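You operate a simulated robot arm through the tools that you are given. There is no shell and no other tool. Be economical: measure what you need, move in short steps, check, and stop when the job is done.

The job below is to be done with a simulated two-armed robot. You get a single attempt, and the scene is never put back.

JOB
Put both empty ink tanks into the clear jar and screw its lid on again.
Fine: hold the jar with one hand while the other turns the lid.

The check looks at the end state, three seconds after you hand in, the way a careful person would. Anything else that was tipped, shoved, dropped, spilled or broken makes it a failure. Lids that push on must go on centred and level and be pressed home; caps that screw on are set level and turned clockwise until they are tight.

ROBOT AND FRAMES
Two 7-joint arms with two-finger parallel grippers on one trunk, on a base that drives. Base frame: it is fixed to the floor where the robot stands at the start and does not move with it; the origin is under the middle of the robot, x ahead of it, y to its left, z up. Readings come in m, rad, newtons and seconds.
The left shoulder is at the start at [0.07, 0.163, 1.22], the right one opposite. Places, roughly: on key [0.4, 0.4, 1.1]; print key [0.4, 0.3, 1]; copy key [0.4, 0.3, 1]; clean key [0.4, 0.3, 1]; ok key [0.4, 0.3, 1]; paper dial [0.4, 0.7, 1]; short power strip switch [0.5, -0.1, 1]. Payload 3.43 kg a hand.
The TCP of each hand is the grasp point between the finger pads, 0.034 m short of the fingertips. In the tool frame z runs along the fingers and y along their closing line. The gripper opens to 0.128 m. The fingers are 0.024 m wide and 0.012 m thick; the gripper's body (0.048 by 0.13 m) begins 0.096 m behind the TCP.
Orientation is that of the tool frame in the base frame, as a unit quaternion [x, y, z, w]. With the fingers straight down and closing along the base's y, the tool's x points along the base's -x, its y along +y and its z along -z.

CONTROLS
- The arms move only by the tool apply_moves. It takes "left_targets", "right_targets" or both (then of equal length, played together; a hand with none holds still); each is a list of rows, each a list of 3 entries, a list of its own where there are three numbers: the shift along the base's x, y, z in units of 150 mm (1.0 is 150 mm), then the turn, a rotation vector about the base's x, y, z in units of 180 degrees (1.0 is 180 degrees), then the closure in counts, from 0 (fully open) to 255 (shut). In form: [[[dx, dy, dz], [wx, wy, wz], grip], ...]. A call has 1 to 12 rows; each row is the pose to reach, as a shift and turn from the pose commanded when the call began. A call with a number of a shift or a turn outside -1 to 1 is refused whole. Each row takes 0.2 s and may step no farther than 0.05 m and 0.15 rad from the row before; otherwise, or with a gripper value out of range, the whole call is refused. A pose out of reach is approached as far as the arm can. The call stops where the force on the tool passes 90 N (or 10 N more than at its start, if that is more) or the arm is blocked; 0.2 s more then pass. Each finger travels about 0.153 m/s and halts on what it meets, pressing with about 30 N; the grip force reading is that of the motor and also rises with nothing between the fingers. The clock runs only during rows and for 0.2 s after the last one: add rows that repeat a pose to give the fingers time. The reply holds the time, the measured pose of the TCP, the force on the tool along the base axes, the opening and the grip force, in the units named above and with some noise.
- Cameras (640 x 400 px; columns grow to the right, rows downward): "scene" is now at [0.1382, 0.0257, 1.4568]; the picture's right is [0.28, -0.96, 0.00], its down [-0.46, -0.13, -0.88] and it looks along [0.84, 0.24, -0.48] (base axes); focal length 216 px, centre (320, 200). "left" rides on the left gripper at [-0.036, 0, -0.098] in its tool frame; the picture's right is [0.00, -1.00, 0.00], its down [0.97, 0.00, -0.24] and it looks along [0.24, 0.00, 0.97] (tool axes); focal length 218 px, centre (320, 200). "right" rides on the right gripper at [-0.036, 0, -0.098] in its tool frame; the picture's right is [0.00, -1.00, 0.00], its down [0.97, 0.00, -0.24] and it looks along [0.24, 0.00, 0.97] (tool axes); focal length 218 px, centre (320, 200). There is no depth. A picture from a camera that has moved, and an enlarged one, comes with that camera's place and axes in the base frame and with its lens.
- snapshot(camera): a new picture of that camera. No time passes.
- raise_lower(by): slides the trunk up (or, below 0, down) by that many m; the arms and the scene camera ride with it, the base frame stays. It gives what a move gives, with no picture.
- base_move(legs): drives the robot by 1 to 6 legs, each [ahead, left, turn to the left] in m, m and rad, along the robot's own axes; the way and the turn of a leg run together, so that a leg with both is an arc; at most 1.5 m and 3.142 rad a leg. The arms and the cameras ride along, it lands a little off, and it stops where it bumps. It gives what a move gives.
- head_to(pan, tilt): turns the head with the scene camera to pan (to the left, within 1.501 rad either way) and tilt (down, from -0.506 to 1.204), counted from straight ahead of the robot. It gives what a move gives.
- close_up(camera, box): a new picture of the part [left, top, right, bottom] of that camera's present view, enlarged. No time passes.
- hand_in(): hands the job in; it is judged then, once.

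Go step by step. Nothing tells you exact positions but the pictures and the camera data: compare them with the known pose of the tool, close in by small moves and look again before you grip or let go. The budget is 120 turns and 88 pictures, counting those below and the enlarged ones. Unless the task says otherwise, let go and move clear before handing in.

The tools are called after "Emit:" by a JSON object that holds its "op" and its "data". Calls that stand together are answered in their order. apply_moves: Moves the arms, as the interface text tells. Its arguments: {"type":"object","properties":{"left_targets":{"type":"array","items":{"type":"array"}},"right_targets":{"type":"array","items":{"type":"array"}}},"required":[]} The other tools are called the same way: raise_lower (by) slides the trunk up or down; base_move (legs) drives the base; head_to (pan, tilt) turns the head that bears the scene camera; snapshot (camera) takes a picture; close_up (camera, box) takes an enlarged picture of a part of a camera's view; hand_in () hands the job in.

At the start:

```text
clock: 0.0
left_eef_pos: [0.5404, 0.2267, 1.4042]
left_tool_rot: [-0.001, 1.0, 0.0, 0.0]
left_contact_force: [-0.1, -0.6, 0.2]
left_grip_width: 0.128
left_grasp_force: 0.0
right_eef_pos: [0.4287, -0.1033, 1.3747]
right_tool_rot: [0.001, 1.0, 0.001, 0.0]
right_contact_force: [0.0, 0.3, 0.4]
right_grip_width: 0.1279
right_grasp_force: 0.0
trunk travel left (down, up): [-0.7, 0.24]
robot x, y, heading: [-0.0007, 0.0027, -0.004]
head pan, tilt: [0.281, 0.504]
```

scene: 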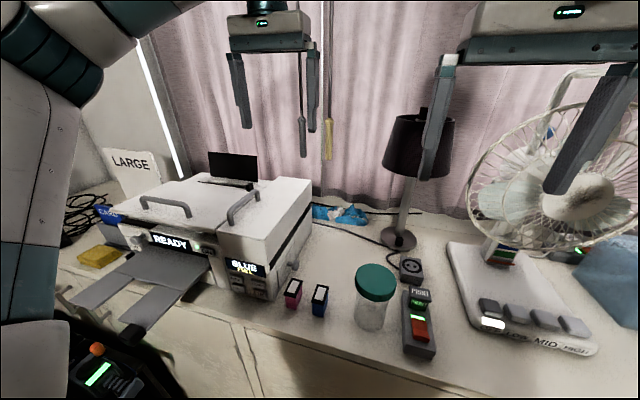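
right: 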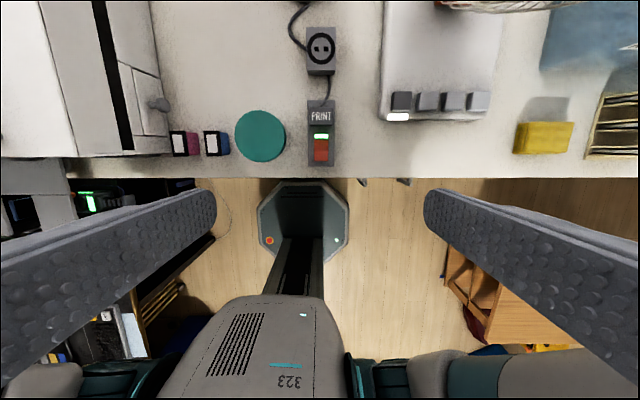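
left: 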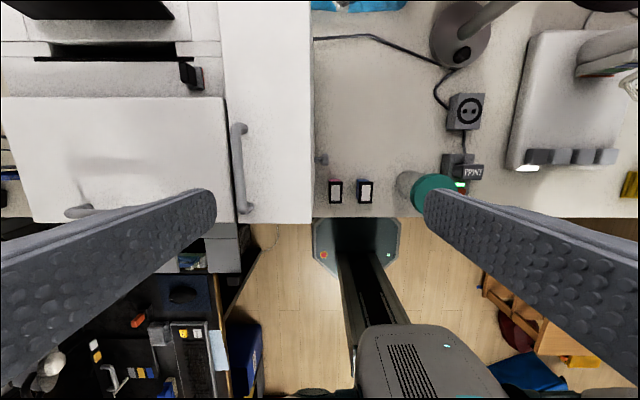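

I see the green-lidded clear jar at roughly (0.49, 0.00), with its lid top near z 1.08 and the table near z 0.92. Two small ink tanks stand to its left. I'll take closer looks first.

Emit:
{"op": "close_up", "data": {"camera": "scene", "box": [220, 240, 460, 390]}}

Emit:
{"op": "close_up", "data": {"camera": "right", "box": [140, 80, 380, 230]}}

Emit:
{"op": "close_up", "data": {"camera": "scene", "box": [60, 190, 300, 340]}}

```text
2.67 times, centred on (340, 315) of scene
camera zoom: at [0.1382, 0.0257, 1.4568], right [0.28, -0.96, 0.0], down [-0.46, -0.13, -0.88], along [0.84, 0.24, -0.48], focal length 575 px, centre (267, -107)
```

zoom: 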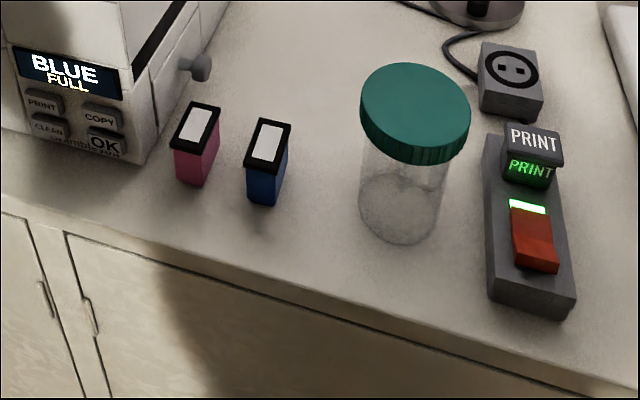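

```text
2.67 times, centred on (260, 155) of right
camera zoom: at [0.466, -0.1036, 1.474], right [0.0, -1.0, 0.0], down [-0.97, 0.0, 0.24], along [-0.24, 0.0, -0.97], focal length 582 px, centre (480, 320)
```

zoom: 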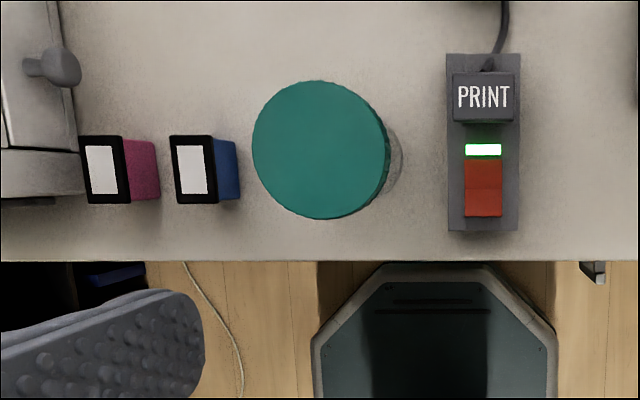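

```text
2.67 times, centred on (180, 265) of scene
camera zoom: at [0.1382, 0.0257, 1.4568], right [0.28, -0.96, 0.0], down [-0.46, -0.13, -0.88], along [0.84, 0.24, -0.48], focal length 575 px, centre (693, 27)
```

zoom: 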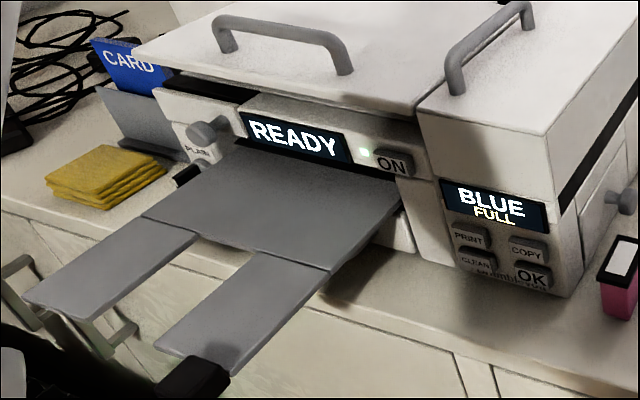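

The two tanks (magenta and blue) stand near (0.47, 0.12–0.19). The plan is for the right hand to hold the jar from the front while the left works from above. I'll back up a bit for room and start turning the right hand level.

Emit:
{"op": "base_move", "data": {"legs": [[-0.17, 0, 0]]}}

Emit:
{"op": "apply_moves", "data": {"right_targets": [[[0, 0, -0.09], [0, -0.045, 0], 90], [[0, 0, -0.18], [0, -0.09, 0], 90], [[0, 0, -0.27], [0, -0.135, 0], 90], [[0, 0, -0.36], [0, -0.18, 0], 90], [[0, 0, -0.45], [0, -0.225, 0], 90], [[0, 0, -0.54], [0, -0.27, 0], 90], [[0, 0, -0.63], [0, -0.315, 0], 90], [[0, 0, -0.72], [0, -0.36, 0], 90], [[0, 0, -0.81], [0, -0.405, 0], 90], [[0, 0, -0.9], [0, -0.45, 0], 90], [[0, 0, -1.0], [0, -0.495, 0], 90], [[0, 0, -1.0], [0, -0.5, 0], 90]]}}

```text
clock: 1.5
left_eef_pos: [0.3706, 0.2258, 1.4036]
left_tool_rot: [-0.001, 1.0, 0.001, -0.001]
left_contact_force: [0.2, -0.6, 0.1]
left_grip_width: 0.1281
left_grasp_force: 0.0
right_eef_pos: [0.261, -0.1036, 1.3744]
right_tool_rot: [0.002, 1.0, 0.001, -0.001]
right_contact_force: [0.1, -0.1, -0.4]
right_grip_width: 0.1278
right_grasp_force: 0.1
trunk travel left (down, up): [-0.7, 0.24]
robot x, y, heading: [-0.1688, 0.0011, 0.002]
head pan, tilt: [0.281, 0.504]
```

```text
clock: 4.1
left_eef_pos: [0.3685, 0.2255, 1.4047]
left_tool_rot: [-0.001, 1.0, -0.001, 0.0]
left_contact_force: [0.1, 0.2, 0.0]
left_grip_width: 0.1279
left_grasp_force: 0.1
right_eef_pos: [0.336, -0.0016, 1.2306]
right_tool_rot: [0.001, 0.707, 0.002, 0.707]
right_contact_force: [0.7, 0.3, 0.6]
right_grip_width: 0.083
right_grasp_force: 0.1
right hand out of reach, approached as far as the arm can: row 7, 8, 9, 10, 11, 12
trunk travel left (down, up): [-0.7, 0.24]
robot x, y, heading: [-0.1755, 0.0037, 0.001]
head pan, tilt: [0.281, 0.504]
```

The right hand has turned level but could not come in so close to the body; it stopped at about (0.336, 0, 1.23). I'll look before continuing.

Emit:
{"op": "snapshot", "data": {"camera": "right"}}

Emit:
{"op": "head_to", "data": {"pan": 0.1, "tilt": 0.6}}

Emit:
{"op": "snapshot", "data": {"camera": "scene"}}

```text
81 pictures are left
camera right: at [0.2388, -0.0028, 1.2668], right [0.0, -1.0, 0.0], down [-0.24, 0.0, -0.97], along [0.97, 0.0, -0.24], focal length 218 px, centre (320, 200)
```

right: 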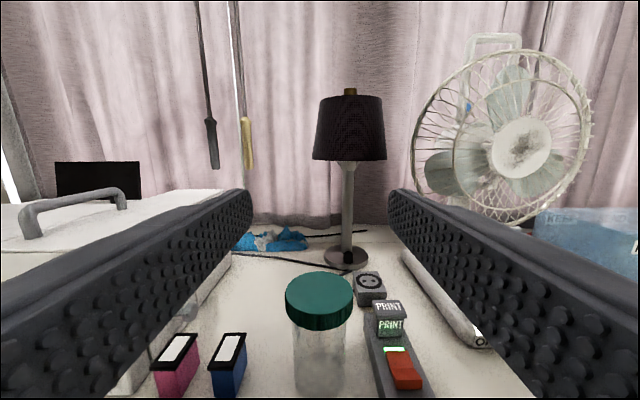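

```text
clock: 4.8
left_eef_pos: [0.3701, 0.2259, 1.4037]
left_tool_rot: [-0.001, 1.0, 0.001, 0.0]
left_contact_force: [0.0, 0.9, -0.5]
left_grip_width: 0.128
left_grasp_force: 0.0
right_eef_pos: [0.3356, -0.0014, 1.2293]
right_tool_rot: [0.001, 0.707, 0.001, 0.707]
right_contact_force: [0.0, 0.3, -0.5]
right_grip_width: 0.0825
right_grasp_force: 0.1
trunk travel left (down, up): [-0.7, 0.24]
robot x, y, heading: [-0.1706, 0.0002, -0.005]
head pan, tilt: [0.099, 0.6]
```

```text
80 pictures are left
camera scene: at [-0.0322, 0.0087, 1.4482], right [0.1, -1.0, 0.0], down [-0.56, -0.06, -0.83], along [0.82, 0.08, -0.56], focal length 216 px, centre (320, 200)
```

scene: 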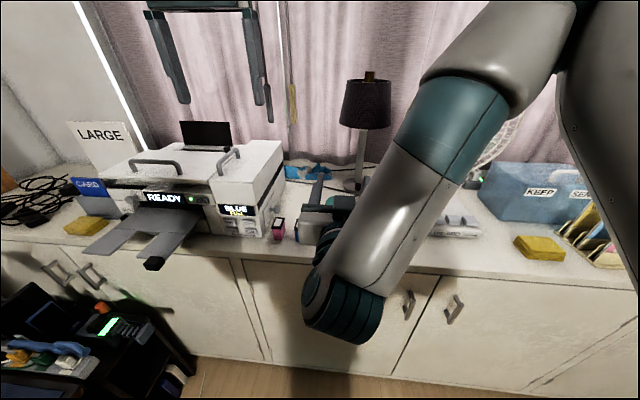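

The jar is centred at y≈0.0, straight ahead of the right hand. I'll lower the right hand a little to learn how the commanded pose is counted.

Emit:
{"op": "apply_moves", "data": {"right_targets": [[[0, 0, -0.2], [0, 0, 0], 40], [[0, 0, -0.4], [0, 0, 0], 40]]}}

```text
clock: 5.4
left_eef_pos: [0.3691, 0.2269, 1.4036]
left_tool_rot: [0.0, 1.0, -0.001, -0.001]
left_contact_force: [0.2, -1.1, -0.2]
left_grip_width: 0.1279
left_grasp_force: 0.0
right_eef_pos: [0.3351, 0.0002, 1.1678]
right_tool_rot: [0.001, 0.708, 0.001, 0.707]
right_contact_force: [0.6, 0.6, -0.2]
right_grip_width: 0.1079
right_grasp_force: 0.1
trunk travel left (down, up): [-0.7, 0.24]
robot x, y, heading: [-0.1701, -0.0008, -0.003]
head pan, tilt: [0.099, 0.6]
```

Commands count from the clipped pose. I'm lowering on to jar mid-height, still in front of the table edge.

Emit:
{"op": "apply_moves", "data": {"right_targets": [[[0, 0, -0.2], [0, 0, 0], 40], [[0, 0, -0.4], [0, 0, 0], 40], [[0, 0, -0.6], [0, 0, 0], 40], [[0, 0, -0.8], [0, 0, 0], 40], [[0, 0, -1.0], [0, 0, 0], 40]]}}

Emit:
{"op": "snapshot", "data": {"camera": "right"}}

```text
clock: 6.6
left_eef_pos: [0.3698, 0.2262, 1.4039]
left_tool_rot: [0.0, 1.0, 0.0, -0.002]
left_contact_force: [0.5, -0.3, -0.8]
left_grip_width: 0.128
left_grasp_force: 0.1
right_eef_pos: [0.3732, 0.0044, 1.0461]
right_tool_rot: [0.001, 0.711, 0.0, 0.703]
right_contact_force: [0.1, -0.2, -0.3]
right_grip_width: 0.108
right_grasp_force: 0.1
right hand out of reach, approached as far as the arm can: row 2, 3, 4, 5
trunk travel left (down, up): [-0.7, 0.24]
robot x, y, heading: [-0.1704, -0.002, -0.006]
head pan, tilt: [0.099, 0.6]
```

```text
79 pictures are left
camera right: at [0.2761, 0.0032, 1.0845], right [0.0, -1.0, 0.0], down [-0.25, 0.0, -0.97], along [0.97, 0.0, -0.25], focal length 218 px, centre (320, 200)
```

right: 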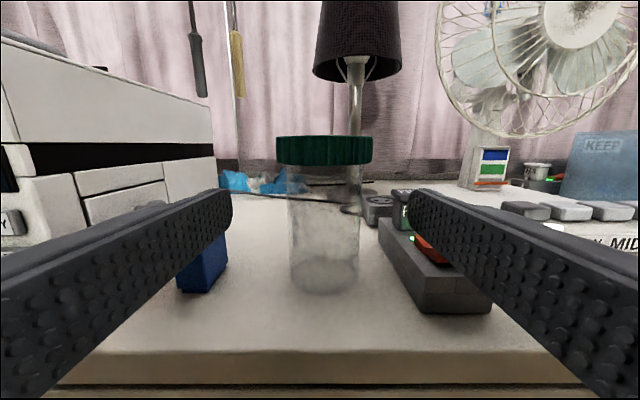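

The jar axis is at y≈-0.001, the table at z≈0.95, and the lid spans z≈1.068–1.09. I'm moving forward and slightly down so the fingers straddle the jar.

Emit:
{"op": "apply_moves", "data": {"right_targets": [[[0.13, -0.03, -0.1], [0, 0, 0], 40], [[0.27, -0.033, -0.2], [0, 0, 0], 40], [[0.35, -0.033, -0.3], [0, 0, 0], 40]]}}

Emit:
{"op": "snapshot", "data": {"camera": "right"}}

```text
clock: 7.4
left_eef_pos: [0.3685, 0.2256, 1.405]
left_tool_rot: [0.0, 1.0, 0.0, 0.0]
left_contact_force: [-0.2, 0.4, 0.2]
left_grip_width: 0.1279
left_grasp_force: 0.0
right_eef_pos: [0.4264, -0.0014, 1.0014]
right_tool_rot: [-0.001, 0.709, 0.003, 0.705]
right_contact_force: [0.0, 0.0, 0.8]
right_grip_width: 0.1077
right_grasp_force: 0.1
right hand out of reach, approached as far as the arm can: row 1, 2
trunk travel left (down, up): [-0.7, 0.24]
robot x, y, heading: [-0.1735, 0.0023, -0.002]
head pan, tilt: [0.099, 0.6]
```

```text
78 pictures are left
camera right: at [0.3297, -0.0014, 1.0402], right [0.0, -1.0, 0.0], down [-0.24, 0.0, -0.97], along [0.97, 0.0, -0.24], focal length 218 px, centre (320, 200)
```

right: 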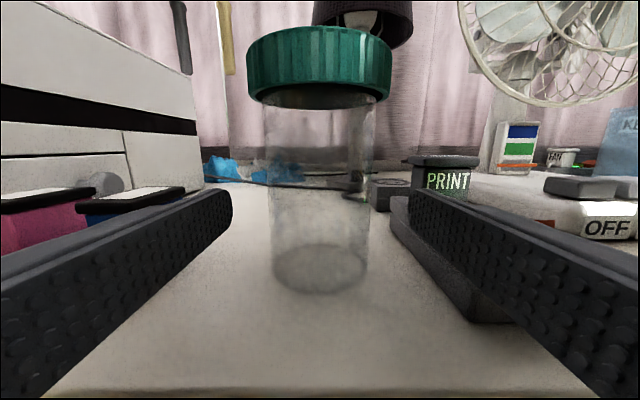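

The jar axis now estimates at x≈0.478, with the body about 0.072 across. I'm advancing 50 mm and checking before closing.

Emit:
{"op": "apply_moves", "data": {"right_targets": [[[0.12, 0, 0], [0, 0, 0], 40], [[0.24, 0, 0], [0, 0, 0], 40], [[0.34, 0, 0], [0, 0, 0], 40]]}}

Emit:
{"op": "snapshot", "data": {"camera": "right"}}

```text
clock: 8.2
left_eef_pos: [0.3693, 0.2254, 1.4047]
left_tool_rot: [0.0, 1.0, -0.001, 0.0]
left_contact_force: [0.8, -0.2, -0.8]
left_grip_width: 0.1284
left_grasp_force: 0.1
right_eef_pos: [0.4764, -0.0003, 1.0029]
right_tool_rot: [0.001, 0.708, 0.0, 0.706]
right_contact_force: [0.3, -0.2, 0.7]
right_grip_width: 0.108
right_grasp_force: 0.0
trunk travel left (down, up): [-0.7, 0.24]
robot x, y, heading: [-0.1732, 0.0013, -0.003]
head pan, tilt: [0.099, 0.6]
```

```text
77 pictures are left
camera right: at [0.3789, -0.0015, 1.0393], right [0.0, -1.0, 0.0], down [-0.24, 0.0, -0.97], along [0.97, 0.0, -0.24], focal length 218 px, centre (320, 200)
```

right: 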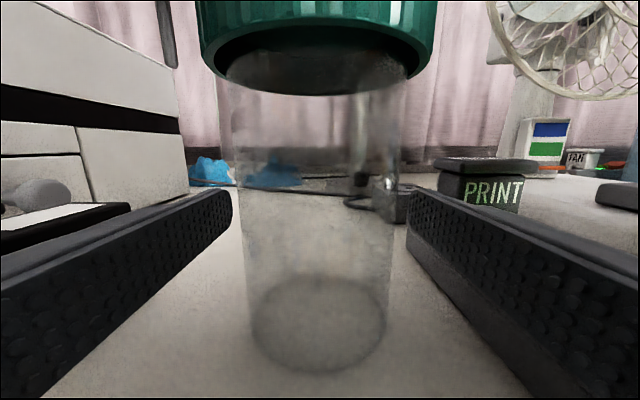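

The jar is between the pads, with its axis about x 0.481, y 0. Closing on it now.

Emit:
{"op": "apply_moves", "data": {"right_targets": [[[0.03, 0, 0], [0, 0, 0], 90], [[0.03, 0, 0], [0, 0, 0], 130], [[0.03, 0, 0], [0, 0, 0], 255], [[0.03, 0, 0], [0, 0, 0], 255]]}}

Emit:
{"op": "snapshot", "data": {"camera": "left"}}

```text
clock: 9.2
left_eef_pos: [0.3691, 0.2254, 1.4044]
left_tool_rot: [0.0, 1.0, 0.0, 0.001]
left_contact_force: [0.6, -0.6, 0.1]
left_grip_width: 0.1279
left_grasp_force: 0.1
right_eef_pos: [0.4802, -0.0018, 1.0017]
right_tool_rot: [0.003, 0.709, 0.0, 0.706]
right_contact_force: [0.5, -2.3, 1.7]
right_grip_width: 0.071
right_grasp_force: 30.2
trunk travel left (down, up): [-0.7, 0.24]
robot x, y, heading: [-0.1703, -0.0005, 0.0]
head pan, tilt: [0.099, 0.6]
```

```text
76 pictures are left
camera left: at [0.405, 0.2273, 1.5028], right [0.0, -1.0, 0.0], down [-0.97, 0.0, 0.24], along [-0.24, 0.0, -0.97], focal length 218 px, centre (320, 200)
```

left: 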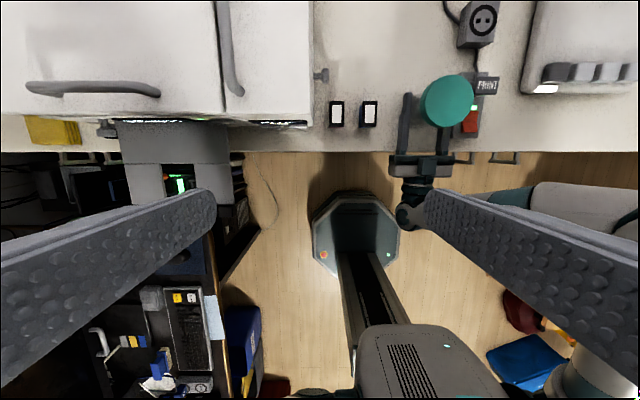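

The jar is gripped firmly (0.071 m across). I'm moving the left hand above the lid.

Emit:
{"op": "apply_moves", "data": {"left_targets": [[[0.25, -0.3, 0], [0, 0, 0], 0], [[0.5, -0.6, 0], [0, 0, 0], 0], [[0.75, -0.85, 0], [0, 0, 0], 0], [[0.75, -1.0, -0.2], [0, 0, 0], 0]]}}

Emit:
{"op": "apply_moves", "data": {"left_targets": [[[0, -0.25, -0.2], [0, 0, 0], 0], [[0, -0.5, -0.4], [0, 0, 0], 0], [[0, -0.5, -0.7], [0, 0, 0], 0], [[0, -0.5, -1.0], [0, 0, 0], 0]]}}

Emit:
{"op": "snapshot", "data": {"camera": "left"}}

```text
refused: row 1 steps farther than a row can; nothing moved
```

```text
clock: 10.2
left_eef_pos: [0.3687, 0.1522, 1.254]
left_tool_rot: [0.0, 1.0, 0.0, 0.001]
left_contact_force: [-0.1, 0.3, -0.2]
left_grip_width: 0.1281
left_grasp_force: 0.1
right_eef_pos: [0.481, -0.0003, 1.0028]
right_tool_rot: [0.002, 0.709, 0.0, 0.706]
right_contact_force: [-0.3, -0.1, 0.7]
right_grip_width: 0.0709
right_grasp_force: 29.6
trunk travel left (down, up): [-0.7, 0.24]
robot x, y, heading: [-0.1685, -0.0022, -0.004]
head pan, tilt: [0.099, 0.6]
```

```text
75 pictures are left
camera left: at [0.4063, 0.1535, 1.3521], right [0.0, -1.0, 0.0], down [-0.97, 0.0, 0.24], along [-0.24, 0.0, -0.97], focal length 218 px, centre (320, 200)
```

left: 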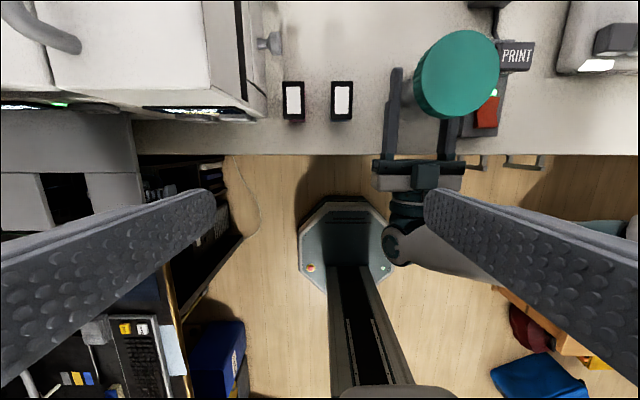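

The lid centre reads (0.482, 0.003). I'm shifting the left hand over it.

Emit:
{"op": "apply_moves", "data": {"left_targets": [[[0.19, -0.25, 0], [0, 0, 0], 0], [[0.38, -0.5, 0], [0, 0, 0], 0], [[0.57, -0.75, 0], [0, 0, 0], 0], [[0.755, -1.0, 0], [0, 0, 0], 0], [[0.755, -1.0, -0.3], [0, 0, 0], 0]]}}

Emit:
{"op": "snapshot", "data": {"camera": "left"}}

```text
clock: 11.4
left_eef_pos: [0.4843, 0.0035, 1.2072]
left_tool_rot: [0.0, 1.0, -0.001, 0.0]
left_contact_force: [0.5, 0.1, 0.0]
left_grip_width: 0.1279
left_grasp_force: 0.0
right_eef_pos: [0.4817, 0.001, 1.0023]
right_tool_rot: [0.001, 0.708, -0.001, 0.706]
right_contact_force: [0.7, 0.0, 3.0]
right_grip_width: 0.0709
right_grasp_force: 30.3
trunk travel left (down, up): [-0.7, 0.24]
robot x, y, heading: [-0.1691, 0.0002, -0.005]
head pan, tilt: [0.099, 0.6]
```

```text
74 pictures are left
camera left: at [0.5204, 0.0055, 1.3059], right [0.0, -1.0, 0.0], down [-0.97, 0.0, 0.24], along [-0.24, 0.0, -0.97], focal length 218 px, centre (320, 200)
```

left: 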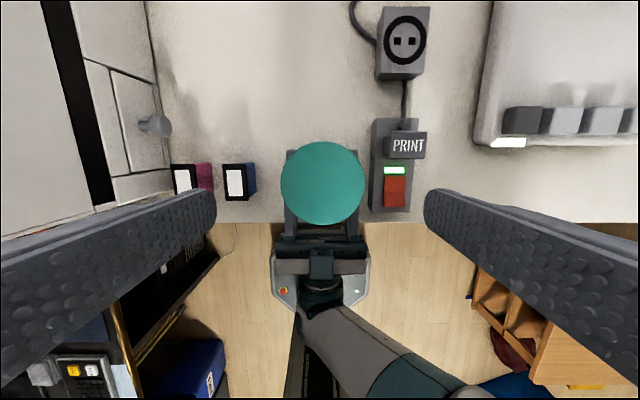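

The left hand is centred over the lid. I'll wind the wrist back clockwise about 65° while descending so I can turn the lid counter-clockwise.

Emit:
{"op": "apply_moves", "data": {"left_targets": [[[0, 0, -0.05], [0, 0, -0.045], 0], [[0, 0, -0.1], [0, 0, -0.09], 0], [[0, 0, -0.15], [0, 0, -0.135], 0], [[0, 0, -0.2], [0, 0, -0.18], 0], [[0, 0, -0.25], [0, 0, -0.225], 0], [[0, 0, -0.3], [0, 0, -0.27], 0], [[0, 0, -0.4], [0, 0, -0.315], 0], [[0, 0, -0.5], [0, 0, -0.36], 0], [[0, 0, -0.65], [0, 0, -0.36], 0], [[0, 0, -0.81], [0, 0, -0.36], 0]]}}

Emit:
{"op": "snapshot", "data": {"camera": "left"}}

Emit:
{"op": "snapshot", "data": {"camera": "right"}}

```text
clock: 13.6
left_eef_pos: [0.4813, 0.0017, 1.0884]
left_tool_rot: [0.537, 0.844, -0.001, -0.001]
left_contact_force: [-0.5, -0.1, -0.1]
left_grip_width: 0.1282
left_grasp_force: 0.1
right_eef_pos: [0.4795, 0.0003, 1.003]
right_tool_rot: [0.002, 0.709, 0.0, 0.705]
right_contact_force: [0.8, -0.2, 0.4]
right_grip_width: 0.071
right_grasp_force: 29.5
trunk travel left (down, up): [-0.7, 0.24]
robot x, y, heading: [-0.1725, 0.0005, -0.006]
head pan, tilt: [0.099, 0.6]
```

```text
73 pictures are left
camera left: at [0.4973, -0.0302, 1.1866], right [-0.91, -0.42, 0.0], down [-0.41, 0.88, 0.24], along [-0.1, 0.22, -0.97], focal length 218 px, centre (320, 200)
```

left: 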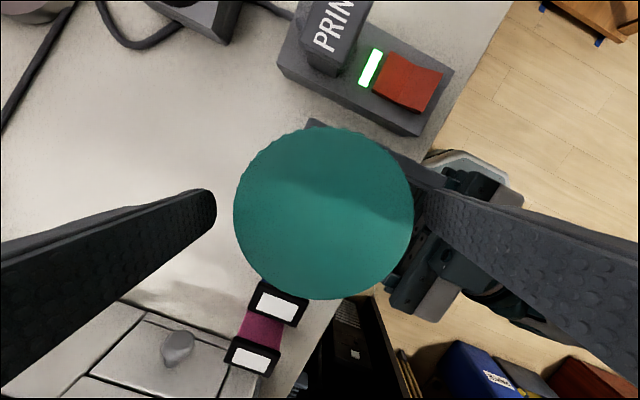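

```text
72 pictures are left
camera right: at [0.383, -0.0012, 1.0398], right [0.0, -1.0, 0.0], down [-0.24, 0.0, -0.97], along [0.97, 0.0, -0.24], focal length 218 px, centre (320, 200)
```

right: 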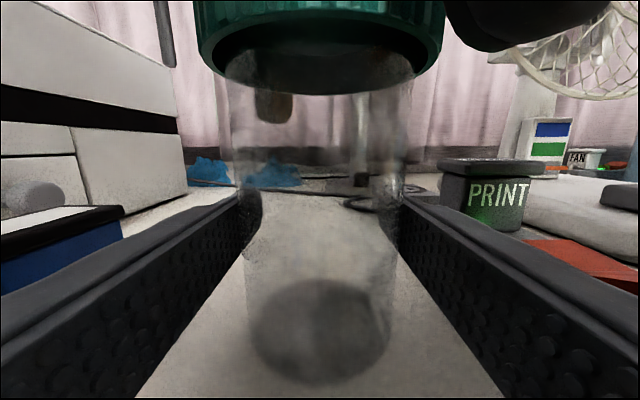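

The lid sits about 5 mm off the grasp centre, so I'll correct that and close on it.

Emit:
{"op": "apply_moves", "data": {"left_targets": [[[0.01, -0.028, -0.02], [0, 0, 0], 0], [[0.01, -0.028, -0.02], [0, 0, 0], 80], [[0.01, -0.028, -0.02], [0, 0, 0], 255], [[0.01, -0.028, -0.02], [0, 0, 0], 255]]}}

```text
clock: 14.6
left_eef_pos: [0.4822, -0.0041, 1.085]
left_tool_rot: [0.537, 0.844, -0.001, -0.001]
left_contact_force: [-11.5, -4.7, 0.2]
left_grip_width: 0.0827
left_grasp_force: 30.4
right_eef_pos: [0.4795, -0.001, 1.0024]
right_tool_rot: [0.002, 0.708, -0.001, 0.706]
right_contact_force: [11.8, 4.8, 0.3]
right_grip_width: 0.0709
right_grasp_force: 30.1
trunk travel left (down, up): [-0.7, 0.24]
robot x, y, heading: [-0.1715, -0.0014, 0.002]
head pan, tilt: [0.099, 0.6]
```

Slight side load; I'll nudge to relieve it and start turning counter-clockwise.

Emit:
{"op": "apply_moves", "data": {"left_targets": [[[-0.013, -0.006, 0], [0, 0, 0.0], 255], [[-0.013, -0.006, 0], [0, 0, 0.045], 255], [[-0.013, -0.006, 0], [0, 0, 0.09], 255], [[-0.013, -0.006, 0], [0, 0, 0.135], 255], [[-0.013, -0.006, 0], [0, 0, 0.18], 255]]}}

Emit:
{"op": "snapshot", "data": {"camera": "right"}}

```text
clock: 15.8
left_eef_pos: [0.4817, -0.003, 1.0852]
left_tool_rot: [0.277, 0.961, 0.0, 0.0]
left_contact_force: [9.7, 5.2, 3.3]
left_grip_width: 0.0826
left_grasp_force: 29.9
right_eef_pos: [0.4795, -0.0007, 1.0023]
right_tool_rot: [0.002, 0.709, 0.0, 0.705]
right_contact_force: [-11.3, -5.9, 0.6]
right_grip_width: 0.0709
right_grasp_force: 29.9
trunk travel left (down, up): [-0.7, 0.24]
robot x, y, heading: [-0.1727, -0.0022, -0.0]
head pan, tilt: [0.099, 0.6]
```

```text
71 pictures are left
camera right: at [0.3826, -0.0016, 1.0396], right [-0.01, -1.0, 0.0], down [-0.24, 0.0, -0.97], along [0.97, 0.0, -0.24], focal length 218 px, centre (320, 200)
```

right: 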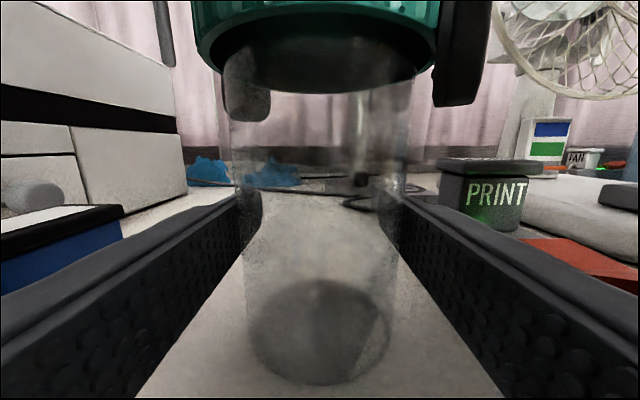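

The lid is turning while the jar stays put. I'm continuing counter-clockwise.

Emit:
{"op": "apply_moves", "data": {"left_targets": [[[0.006, 0.003, 0.003], [0, 0, 0.045], 255], [[0.006, 0.003, 0.003], [0, 0, 0.09], 255], [[0.006, 0.003, 0.006], [0, 0, 0.135], 255], [[0.006, 0.003, 0.006], [0, 0, 0.18], 255], [[0.006, 0.003, 0.009], [0, 0, 0.225], 255], [[0.006, 0.003, 0.009], [0, 0, 0.27], 255], [[0.006, 0.003, 0.012], [0, 0, 0.315], 255], [[0.006, 0.003, 0.012], [0, 0, 0.36], 255], [[0.006, 0.003, 0.015], [0, 0, 0.405], 255], [[0.006, 0.003, 0.015], [0, 0, 0.45], 255], [[0.006, 0.003, 0.015], [0, 0, 0.495], 255]]}}

Emit:
{"op": "snapshot", "data": {"camera": "left"}}

```text
clock: 18.2
left_eef_pos: [0.4816, -0.0024, 1.0865]
left_tool_rot: [-0.476, 0.879, 0.002, 0.0]
left_contact_force: [-11.2, 26.5, 9.7]
left_grip_width: 0.0824
left_grasp_force: 29.5
right_eef_pos: [0.4789, -0.002, 1.0019]
right_tool_rot: [0.004, 0.709, -0.002, 0.706]
right_contact_force: [10.9, -28.5, -6.6]
right_grip_width: 0.0719
right_grasp_force: 30.2
trunk travel left (down, up): [-0.7, 0.24]
robot x, y, heading: [-0.1709, -0.0012, -0.0]
head pan, tilt: [0.099, 0.6]
```

```text
70 pictures are left
camera left: at [0.5017, 0.0283, 1.1856], right [0.84, -0.55, 0.0], down [-0.53, -0.81, 0.24], along [-0.13, -0.2, -0.97], focal length 218 px, centre (320, 200)
```

left: 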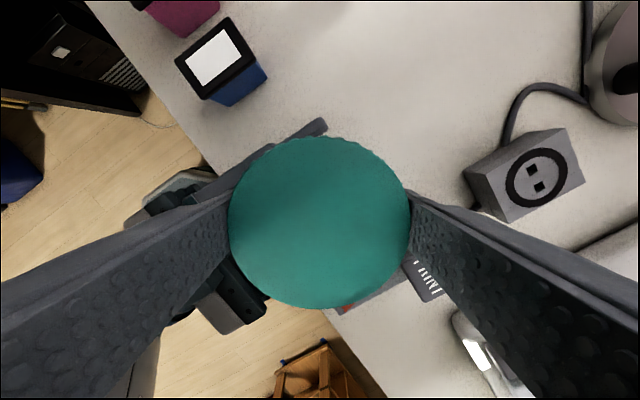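

The lid turned about 90°. I'll open, recentre slightly over the jar's axis, wind back and regrasp.

Emit:
{"op": "apply_moves", "data": {"left_targets": [[[-0.006, 0.015, 0], [0, 0, 0], 60], [[-0.006, 0.015, 0], [0, 0, -0.0475], 60], [[-0.006, 0.015, 0], [0, 0, -0.095], 60], [[-0.006, 0.015, 0], [0, 0, -0.1425], 60], [[-0.006, 0.015, 0], [0, 0, -0.19], 60], [[-0.006, 0.015, 0], [0, 0, -0.2375], 60], [[-0.006, 0.015, 0], [0, 0, -0.285], 60], [[-0.006, 0.015, 0], [0, 0, -0.3325], 60], [[-0.006, 0.015, 0], [0, 0, -0.38], 60], [[-0.006, 0.015, 0], [0, 0, -0.4275], 60], [[-0.006, 0.015, 0], [0, 0, -0.475], 60], [[-0.006, 0.015, 0], [0, 0, -0.5225], 60]]}}

Emit:
{"op": "apply_moves", "data": {"left_targets": [[[0, 0, 0], [0, 0, -0.0475], 60], [[0, 0, 0], [0, 0, -0.095], 60], [[0, 0, 0], [0, 0, -0.1425], 60], [[0, 0, 0], [0, 0, -0.19], 60], [[0, 0, 0], [0, 0, -0.2375], 60], [[0, 0, 0], [0, 0, -0.2375], 60]]}}

Emit:
{"op": "snapshot", "data": {"camera": "left"}}

```text
clock: 20.8
left_eef_pos: [0.4813, -0.0012, 1.086]
left_tool_rot: [0.322, 0.947, 0.0, 0.0]
left_contact_force: [-0.2, 0.3, 0.1]
left_grip_width: 0.0979
left_grasp_force: 0.2
right_eef_pos: [0.4807, -0.0001, 1.0023]
right_tool_rot: [0.003, 0.709, -0.001, 0.706]
right_contact_force: [-0.8, -0.5, -0.5]
right_grip_width: 0.0706
right_grasp_force: 30.0
trunk travel left (down, up): [-0.7, 0.24]
robot x, y, heading: [-0.1716, 0.0003, -0.004]
head pan, tilt: [0.099, 0.6]
```

```text
clock: 22.2
left_eef_pos: [0.4822, -0.0025, 1.086]
left_tool_rot: [0.644, 0.765, 0.001, 0.0]
left_contact_force: [-0.1, 0.9, 0.5]
left_grip_width: 0.098
left_grasp_force: 0.0
right_eef_pos: [0.4796, -0.0015, 1.0032]
right_tool_rot: [0.003, 0.709, -0.001, 0.706]
right_contact_force: [-0.8, -0.1, 0.1]
right_grip_width: 0.0703
right_grasp_force: 30.2
trunk travel left (down, up): [-0.7, 0.24]
robot x, y, heading: [-0.1712, -0.0015, -0.003]
head pan, tilt: [0.099, 0.6]
```

```text
69 pictures are left
camera left: at [0.4882, -0.0355, 1.1855], right [-0.99, -0.17, 0.0], down [-0.17, 0.96, 0.24], along [-0.04, 0.24, -0.97], focal length 218 px, centre (320, 200)
```

left: 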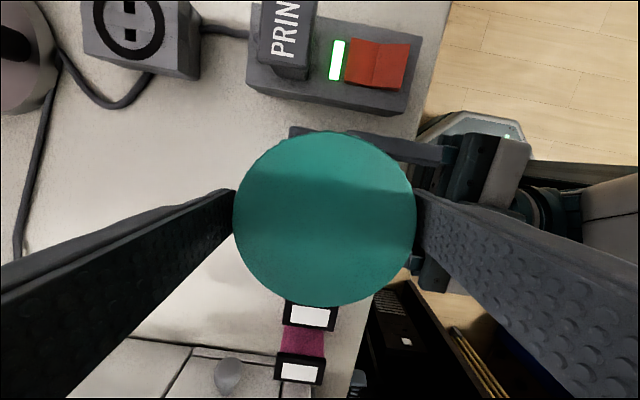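

I'm now at -80° and well placed. Gripping and turning about 160° counter-clockwise.

Emit:
{"op": "apply_moves", "data": {"left_targets": [[[0, 0, 0], [0, 0, 0], 255], [[0, 0, 0], [0, 0, 0], 255], [[0, 0, 0.003], [0, 0, 0.0475], 255], [[0, 0, 0.003], [0, 0, 0.095], 255], [[0, 0, 0.006], [0, 0, 0.1425], 255], [[0, 0, 0.006], [0, 0, 0.19], 255], [[0, 0, 0.009], [0, 0, 0.2375], 255], [[0, 0, 0.009], [0, 0, 0.285], 255], [[0, 0, 0.012], [0, 0, 0.3325], 255], [[0, 0, 0.012], [0, 0, 0.38], 255], [[0, 0, 0.015], [0, 0, 0.4275], 255], [[0, 0, 0.015], [0, 0, 0.475], 255]]}}

Emit:
{"op": "apply_moves", "data": {"left_targets": [[[0, 0, 0.003], [0, 0, 0.0475], 255], [[0, 0, 0.003], [0, 0, 0.095], 255], [[0, 0, 0.006], [0, 0, 0.1425], 255], [[0, 0, 0.006], [0, 0, 0.19], 255], [[0, 0, 0.009], [0, 0, 0.2375], 255], [[0, 0, 0.009], [0, 0, 0.285], 255], [[0, 0, 0.012], [0, 0, 0.3325], 255], [[0, 0, 0.012], [0, 0, 0.38], 255]]}}

Emit:
{"op": "snapshot", "data": {"camera": "right"}}

```text
clock: 24.8
left_eef_pos: [0.4807, 0.0005, 1.0878]
left_tool_rot: [-0.049, 0.999, -0.001, 0.0]
left_contact_force: [9.4, 0.2, -7.7]
left_grip_width: 0.0826
left_grasp_force: 29.7
right_eef_pos: [0.4797, -0.0003, 1.0044]
right_tool_rot: [0.003, 0.708, -0.001, 0.706]
right_contact_force: [-8.2, -1.0, 8.1]
right_grip_width: 0.07
right_grasp_force: 30.3
trunk travel left (down, up): [-0.7, 0.24]
robot x, y, heading: [-0.1688, 0.0023, -0.002]
head pan, tilt: [0.099, 0.6]
```

```text
clock: 26.6
left_eef_pos: [0.4814, -0.0024, 1.0928]
left_tool_rot: [-0.6, 0.8, -0.001, -0.001]
left_contact_force: [0.1, 0.2, 0.1]
left_grip_width: 0.0825
left_grasp_force: 30.1
right_eef_pos: [0.4788, -0.0001, 1.0032]
right_tool_rot: [0.001, 0.709, 0.001, 0.705]
right_contact_force: [-1.3, 0.3, 1.9]
right_grip_width: 0.0699
right_grasp_force: 30.3
trunk travel left (down, up): [-0.7, 0.24]
robot x, y, heading: [-0.1658, -0.0015, 0.001]
head pan, tilt: [0.099, 0.6]
```

```text
68 pictures are left
camera right: at [0.382, -0.0004, 1.0395], right [0.0, -1.0, 0.0], down [-0.25, 0.0, -0.97], along [0.97, 0.0, -0.25], focal length 218 px, centre (320, 200)
```

right: 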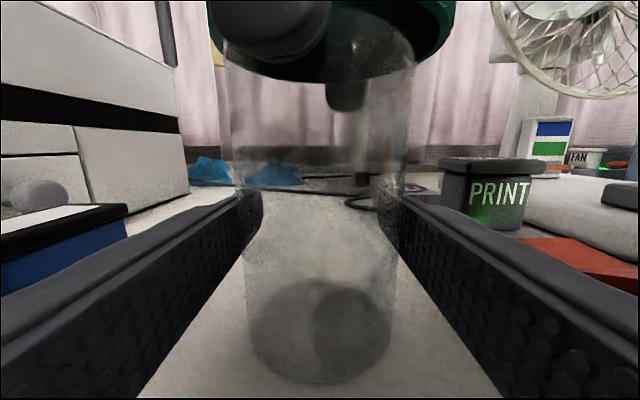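

The contact force has dropped to zero, so the lid seems to be free after about 260°. I'll lift it gently and check.

Emit:
{"op": "apply_moves", "data": {"left_targets": [[[0, 0, 0.05], [0, 0, 0], 255], [[0, 0, 0.12], [0, 0, 0], 255], [[0, 0, 0.25], [0, 0, 0], 255], [[0, 0, 0.45], [0, 0, 0], 255]]}}

Emit:
{"op": "snapshot", "data": {"camera": "right"}}

Emit:
{"op": "snapshot", "data": {"camera": "left"}}

```text
clock: 27.6
left_eef_pos: [0.4804, -0.0029, 1.1589]
left_tool_rot: [-0.601, 0.8, 0.0, -0.001]
left_contact_force: [0.5, -0.5, -0.1]
left_grip_width: 0.0824
left_grasp_force: 30.3
right_eef_pos: [0.4789, -0.0013, 1.0028]
right_tool_rot: [0.004, 0.709, -0.001, 0.706]
right_contact_force: [0.6, -0.5, -0.4]
right_grip_width: 0.0703
right_grasp_force: 29.7
trunk travel left (down, up): [-0.7, 0.24]
robot x, y, heading: [-0.1707, -0.0033, -0.002]
head pan, tilt: [0.099, 0.6]
```

```text
67 pictures are left
camera right: at [0.3823, -0.0016, 1.0399], right [0.0, -1.0, 0.0], down [-0.24, 0.0, -0.97], along [0.97, 0.0, -0.24], focal length 218 px, centre (320, 200)
```

right: 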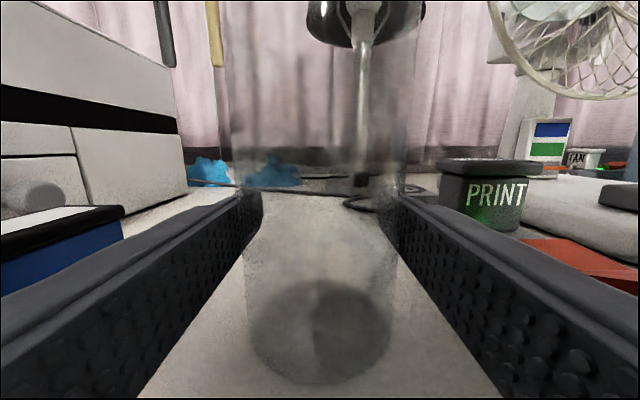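

```text
66 pictures are left
camera left: at [0.491, 0.034, 1.2574], right [0.96, -0.28, 0.0], down [-0.27, -0.93, 0.24], along [-0.07, -0.23, -0.97], focal length 218 px, centre (320, 200)
```

left: 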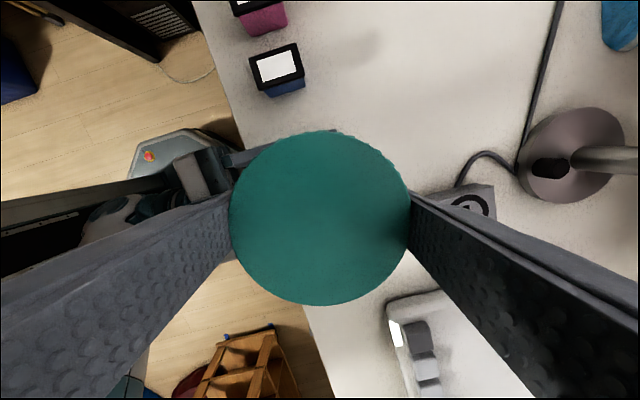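

The lid is off and held level. The fingertips reach about 16 mm below its skirt, so I'll rest it back on the jar, regrip it nearer the tips and lift again. That lets me set it on the table without dropping it.

Emit:
{"op": "apply_moves", "data": {"left_targets": [[[0, 0, -0.2], [0, 0, 0], 255], [[0, 0, -0.38], [0, 0, 0], 255], [[0, 0, -0.435], [0, 0, 0], 255], [[0, 0, -0.435], [0, 0, 0], 60], [[0, 0, -0.435], [0, 0, 0], 60], [[0, 0, -0.345], [0, 0, 0], 60], [[0, 0, -0.345], [0, 0, 0], 255], [[0, 0, -0.345], [0, 0, 0], 255]]}}

Emit:
{"op": "snapshot", "data": {"camera": "left"}}

```text
clock: 29.4
left_eef_pos: [0.4816, -0.0026, 1.107]
left_tool_rot: [-0.601, 0.799, 0.001, 0.0]
left_contact_force: [-7.4, 1.7, -0.4]
left_grip_width: 0.0819
left_grasp_force: 30.6
right_eef_pos: [0.4805, -0.001, 1.0027]
right_tool_rot: [0.003, 0.708, -0.001, 0.706]
right_contact_force: [7.5, -0.4, -0.4]
right_grip_width: 0.0701
right_grasp_force: 30.0
trunk travel left (down, up): [-0.7, 0.24]
robot x, y, heading: [-0.1698, 0.0011, -0.004]
head pan, tilt: [0.099, 0.6]
```

```text
65 pictures are left
camera left: at [0.4919, 0.0339, 1.2049], right [0.96, -0.28, 0.0], down [-0.27, -0.93, 0.24], along [-0.07, -0.23, -0.97], focal length 218 px, centre (320, 200)
```

left: 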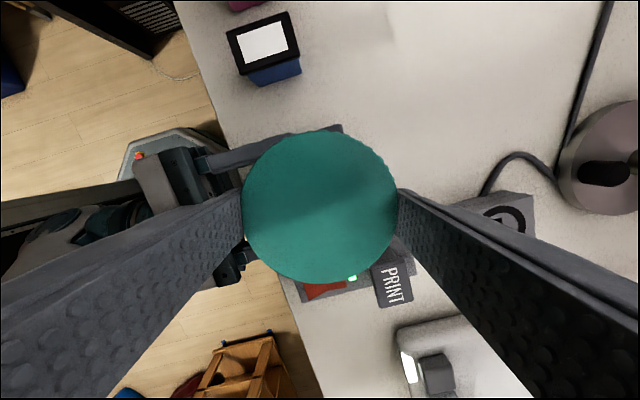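

The lid is now held near the fingertips. I'm lifting it and carrying it to free table space behind the tanks, near (0.57, 0.08).

Emit:
{"op": "apply_moves", "data": {"left_targets": [[[0, 0, 0.15], [0, 0, 0], 255], [[0, 0, 0.35], [0, 0, 0], 255], [[0, 0, 0.6], [0, 0, 0], 255], [[0.2, 0.18, 0.6], [0, 0, 0], 255], [[0.4, 0.36, 0.6], [0, 0, 0], 255], [[0.6, 0.53, 0.6], [0, 0, 0], 255], [[0.6, 0.53, 0.3], [0, 0, 0], 255], [[0.6, 0.53, 0.0], [0, 0, 0], 255], [[0.6, 0.53, -0.3], [0, 0, 0], 255]]}}

Emit:
{"op": "snapshot", "data": {"camera": "left"}}

Emit:
{"op": "snapshot", "data": {"camera": "right"}}

```text
clock: 31.4
left_eef_pos: [0.5715, 0.0795, 1.0594]
left_tool_rot: [-0.601, 0.799, 0.0, 0.0]
left_contact_force: [0.1, -0.1, -0.6]
left_grip_width: 0.0
left_grasp_force: 30.5
right_eef_pos: [0.4805, 0.0006, 1.0018]
right_tool_rot: [0.002, 0.709, -0.001, 0.706]
right_contact_force: [0.1, 0.9, -1.1]
right_grip_width: 0.069
right_grasp_force: 29.6
trunk travel left (down, up): [-0.7, 0.24]
robot x, y, heading: [-0.1759, -0.0024, -0.002]
head pan, tilt: [0.099, 0.6]
```

```text
64 pictures are left
camera left: at [0.583, 0.1149, 1.1589], right [0.96, -0.28, 0.0], down [-0.27, -0.93, 0.24], along [-0.07, -0.23, -0.97], focal length 218 px, centre (320, 200)
```

left: 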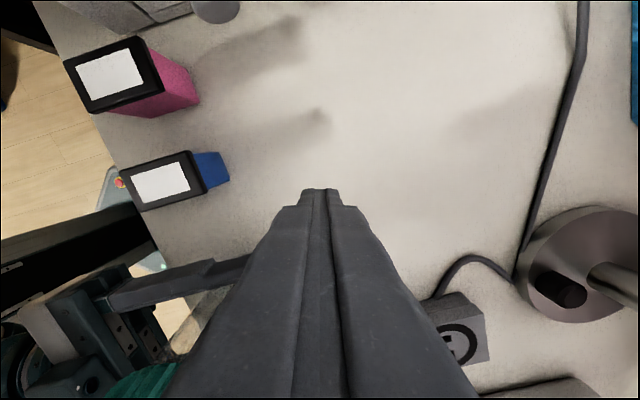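

```text
63 pictures are left
camera right: at [0.3838, -0.001, 1.0393], right [0.0, -1.0, 0.0], down [-0.25, 0.0, -0.97], along [0.97, 0.0, -0.25], focal length 218 px, centre (320, 200)
```

right: 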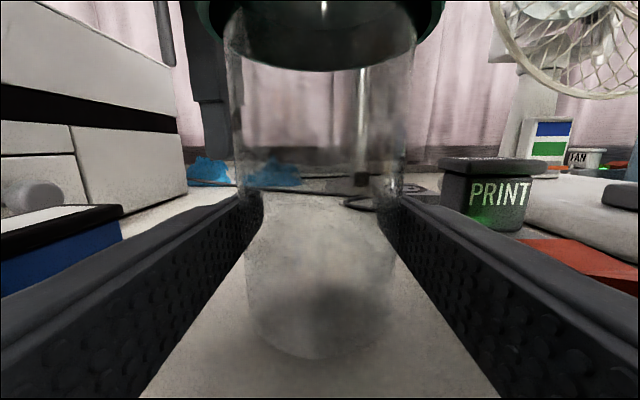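

The lid slipped out of the fingertips: it is still on the jar, and the jar was pulled up about 1 cm in the right grip. I'll raise and open the left hand and lower the jar back onto the table, watching the force.

Emit:
{"op": "apply_moves", "data": {"left_targets": [[[0, 0, 0.3], [0, 0, 0], 0], [[0, 0, 0.6], [0, 0, 0], 0], [[0, 0, 0.9], [0, 0, 0], 0]]}}

Emit:
{"op": "apply_moves", "data": {"right_targets": [[[0, 0, -0.02], [0, 0, 0], 255], [[0, 0, -0.04], [0, 0, 0], 255]]}}

Emit:
{"op": "snapshot", "data": {"camera": "right"}}

Emit:
{"op": "snapshot", "data": {"camera": "left"}}

```text
clock: 32.2
left_eef_pos: [0.57, 0.0778, 1.1962]
left_tool_rot: [-0.601, 0.799, 0.0, 0.0]
left_contact_force: [-0.5, 0.6, 0.8]
left_grip_width: 0.1283
left_grasp_force: 0.1
right_eef_pos: [0.4788, -0.0001, 1.0033]
right_tool_rot: [0.003, 0.708, -0.002, 0.706]
right_contact_force: [-0.4, -0.4, -1.6]
right_grip_width: 0.0691
right_grasp_force: 30.1
trunk travel left (down, up): [-0.7, 0.24]
robot x, y, heading: [-0.173, 0.002, -0.002]
head pan, tilt: [0.099, 0.6]
```

```text
clock: 32.8
left_eef_pos: [0.572, 0.078, 1.1956]
left_tool_rot: [-0.6, 0.8, 0.001, 0.001]
left_contact_force: [0.1, 0.8, 0.5]
left_grip_width: 0.1281
left_grasp_force: 0.1
right_eef_pos: [0.4788, 0.001, 0.9983]
right_tool_rot: [0.004, 0.708, -0.002, 0.706]
right_contact_force: [-0.3, -0.3, -1.4]
right_grip_width: 0.069
right_grasp_force: 30.4
right hand out of reach, approached as far as the arm can: row 2
trunk travel left (down, up): [-0.7, 0.24]
robot x, y, heading: [-0.1726, 0.0018, 0.0]
head pan, tilt: [0.099, 0.6]
```

```text
62 pictures are left
camera right: at [0.382, 0.0009, 1.0351], right [-0.01, -1.0, 0.0], down [-0.25, 0.0, -0.97], along [0.97, 0.0, -0.25], focal length 218 px, centre (320, 200)
```

right: 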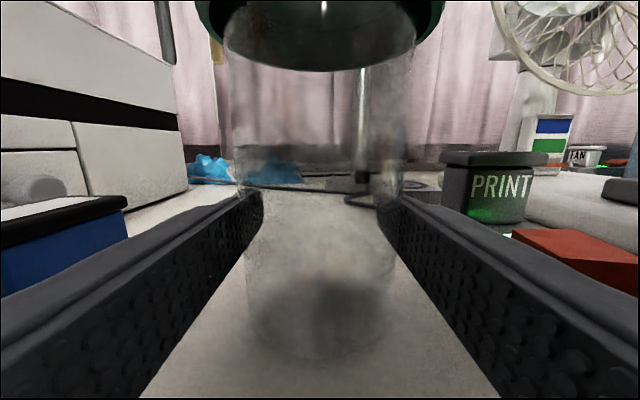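

```text
61 pictures are left
camera left: at [0.5827, 0.1143, 1.2945], right [0.96, -0.28, 0.0], down [-0.27, -0.93, 0.24], along [-0.07, -0.23, -0.97], focal length 218 px, centre (320, 200)
```

left: 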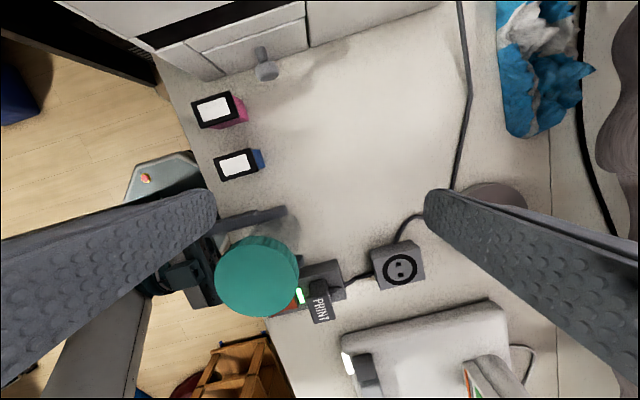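

The jar hovers roughly 5 mm up, and the right arm is at its low limit. I'll lower it with the trunk instead, in small steps.

Emit:
{"op": "raise_lower", "data": {"by": -0.004}}

Emit:
{"op": "close_up", "data": {"camera": "right", "box": [200, 200, 440, 400]}}

```text
clock: 33.3
left_eef_pos: [0.5731, 0.0784, 1.1929]
left_tool_rot: [-0.6, 0.8, -0.001, 0.001]
left_contact_force: [0.4, -0.4, -0.1]
left_grip_width: 0.1278
left_grasp_force: 0.1
right_eef_pos: [0.4796, -0.0004, 0.994]
right_tool_rot: [0.003, 0.709, -0.001, 0.705]
right_contact_force: [0.5, 0.0, -0.9]
right_grip_width: 0.0694
right_grasp_force: 29.5
trunk travel left (down, up): [-0.696, 0.244]
robot x, y, heading: [-0.1716, -0.0028, 0.003]
head pan, tilt: [0.099, 0.6]
```

```text
2.00 times, centred on (320, 300) of right
camera zoom: at [0.3822, 0.0009, 1.0309], right [-0.01, -1.0, 0.0], down [-0.25, 0.0, -0.97], along [0.97, -0.01, -0.25], focal length 436 px, centre (320, 0)
```

zoom: 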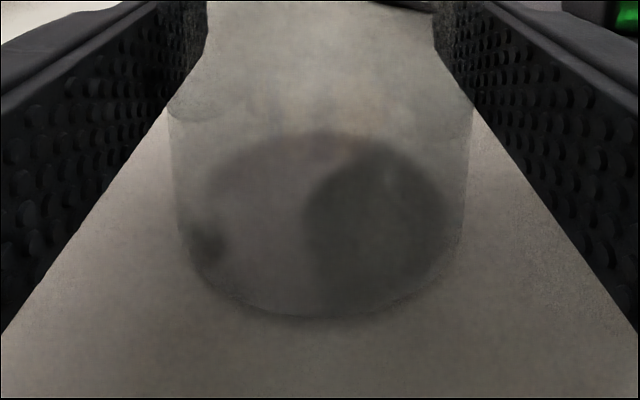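

Emit:
{"op": "raise_lower", "data": {"by": -0.003}}

```text
clock: 33.8
left_eef_pos: [0.5719, 0.0785, 1.1894]
left_tool_rot: [-0.6, 0.8, 0.0, 0.0]
left_contact_force: [0.9, 0.3, -0.3]
left_grip_width: 0.1282
left_grasp_force: 0.1
right_eef_pos: [0.4796, 0.002, 0.9922]
right_tool_rot: [0.003, 0.707, -0.001, 0.707]
right_contact_force: [0.7, -0.7, 10.3]
right_grip_width: 0.0692
right_grasp_force: 29.2
trunk travel left (down, up): [-0.693, 0.247]
robot x, y, heading: [-0.1705, -0.0014, 0.004]
head pan, tilt: [0.099, 0.6]
```

The jar stands on the table again (10 N contact). I'm bringing the left hand back above the lid with the wrist wound back, to unscrew it a little more.

Emit:
{"op": "apply_moves", "data": {"left_targets": [[[-0.1, -0.1, 0], [0, 0, -0.0475], 0], [[-0.2, -0.2, 0], [0, 0, -0.095], 0], [[-0.3, -0.3, 0], [0, 0, -0.1425], 0], [[-0.4, -0.4, 0], [0, 0, -0.19], 0], [[-0.5, -0.48, 0], [0, 0, -0.2375], 0], [[-0.6, -0.52, 0], [0, 0, -0.285], 0], [[-0.6, -0.52, 0], [0, 0, -0.3325], 0], [[-0.6, -0.52, 0], [0, 0, -0.38], 0], [[-0.6, -0.52, 0], [0, 0, -0.4275], 0], [[-0.6, -0.52, 0], [0, 0, -0.475], 0], [[-0.6, -0.52, 0], [0, 0, -0.5225], 0], [[-0.6, -0.52, 0], [0, 0, -0.57], 0]]}}

Emit:
{"op": "snapshot", "data": {"camera": "left"}}

```text
clock: 36.4
left_eef_pos: [0.4809, 0.0005, 1.1898]
left_tool_rot: [0.251, 0.968, -0.001, 0.0]
left_contact_force: [-0.4, 0.2, -0.7]
left_grip_width: 0.128
left_grasp_force: 0.0
right_eef_pos: [0.478, 0.0016, 0.9919]
right_tool_rot: [0.003, 0.708, -0.001, 0.706]
right_contact_force: [1.7, 0.7, 16.9]
right_grip_width: 0.0689
right_grasp_force: 29.8
trunk travel left (down, up): [-0.693, 0.247]
robot x, y, heading: [-0.1764, -0.0013, 0.0]
head pan, tilt: [0.099, 0.6]
```

```text
59 pictures are left
camera left: at [0.5125, -0.0153, 1.2883], right [-0.48, -0.87, 0.0], down [-0.85, 0.47, 0.24], along [-0.21, 0.12, -0.97], focal length 218 px, centre (320, 200)
```

left: 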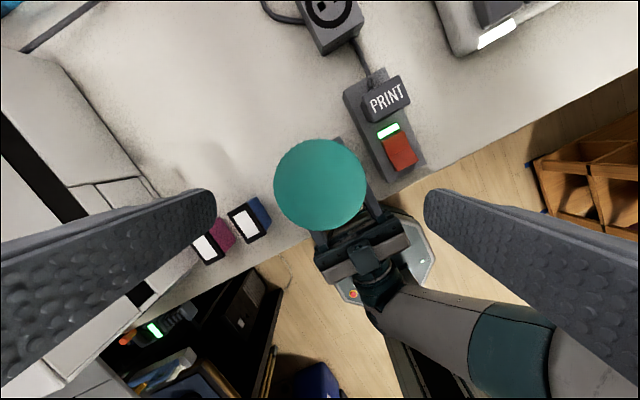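

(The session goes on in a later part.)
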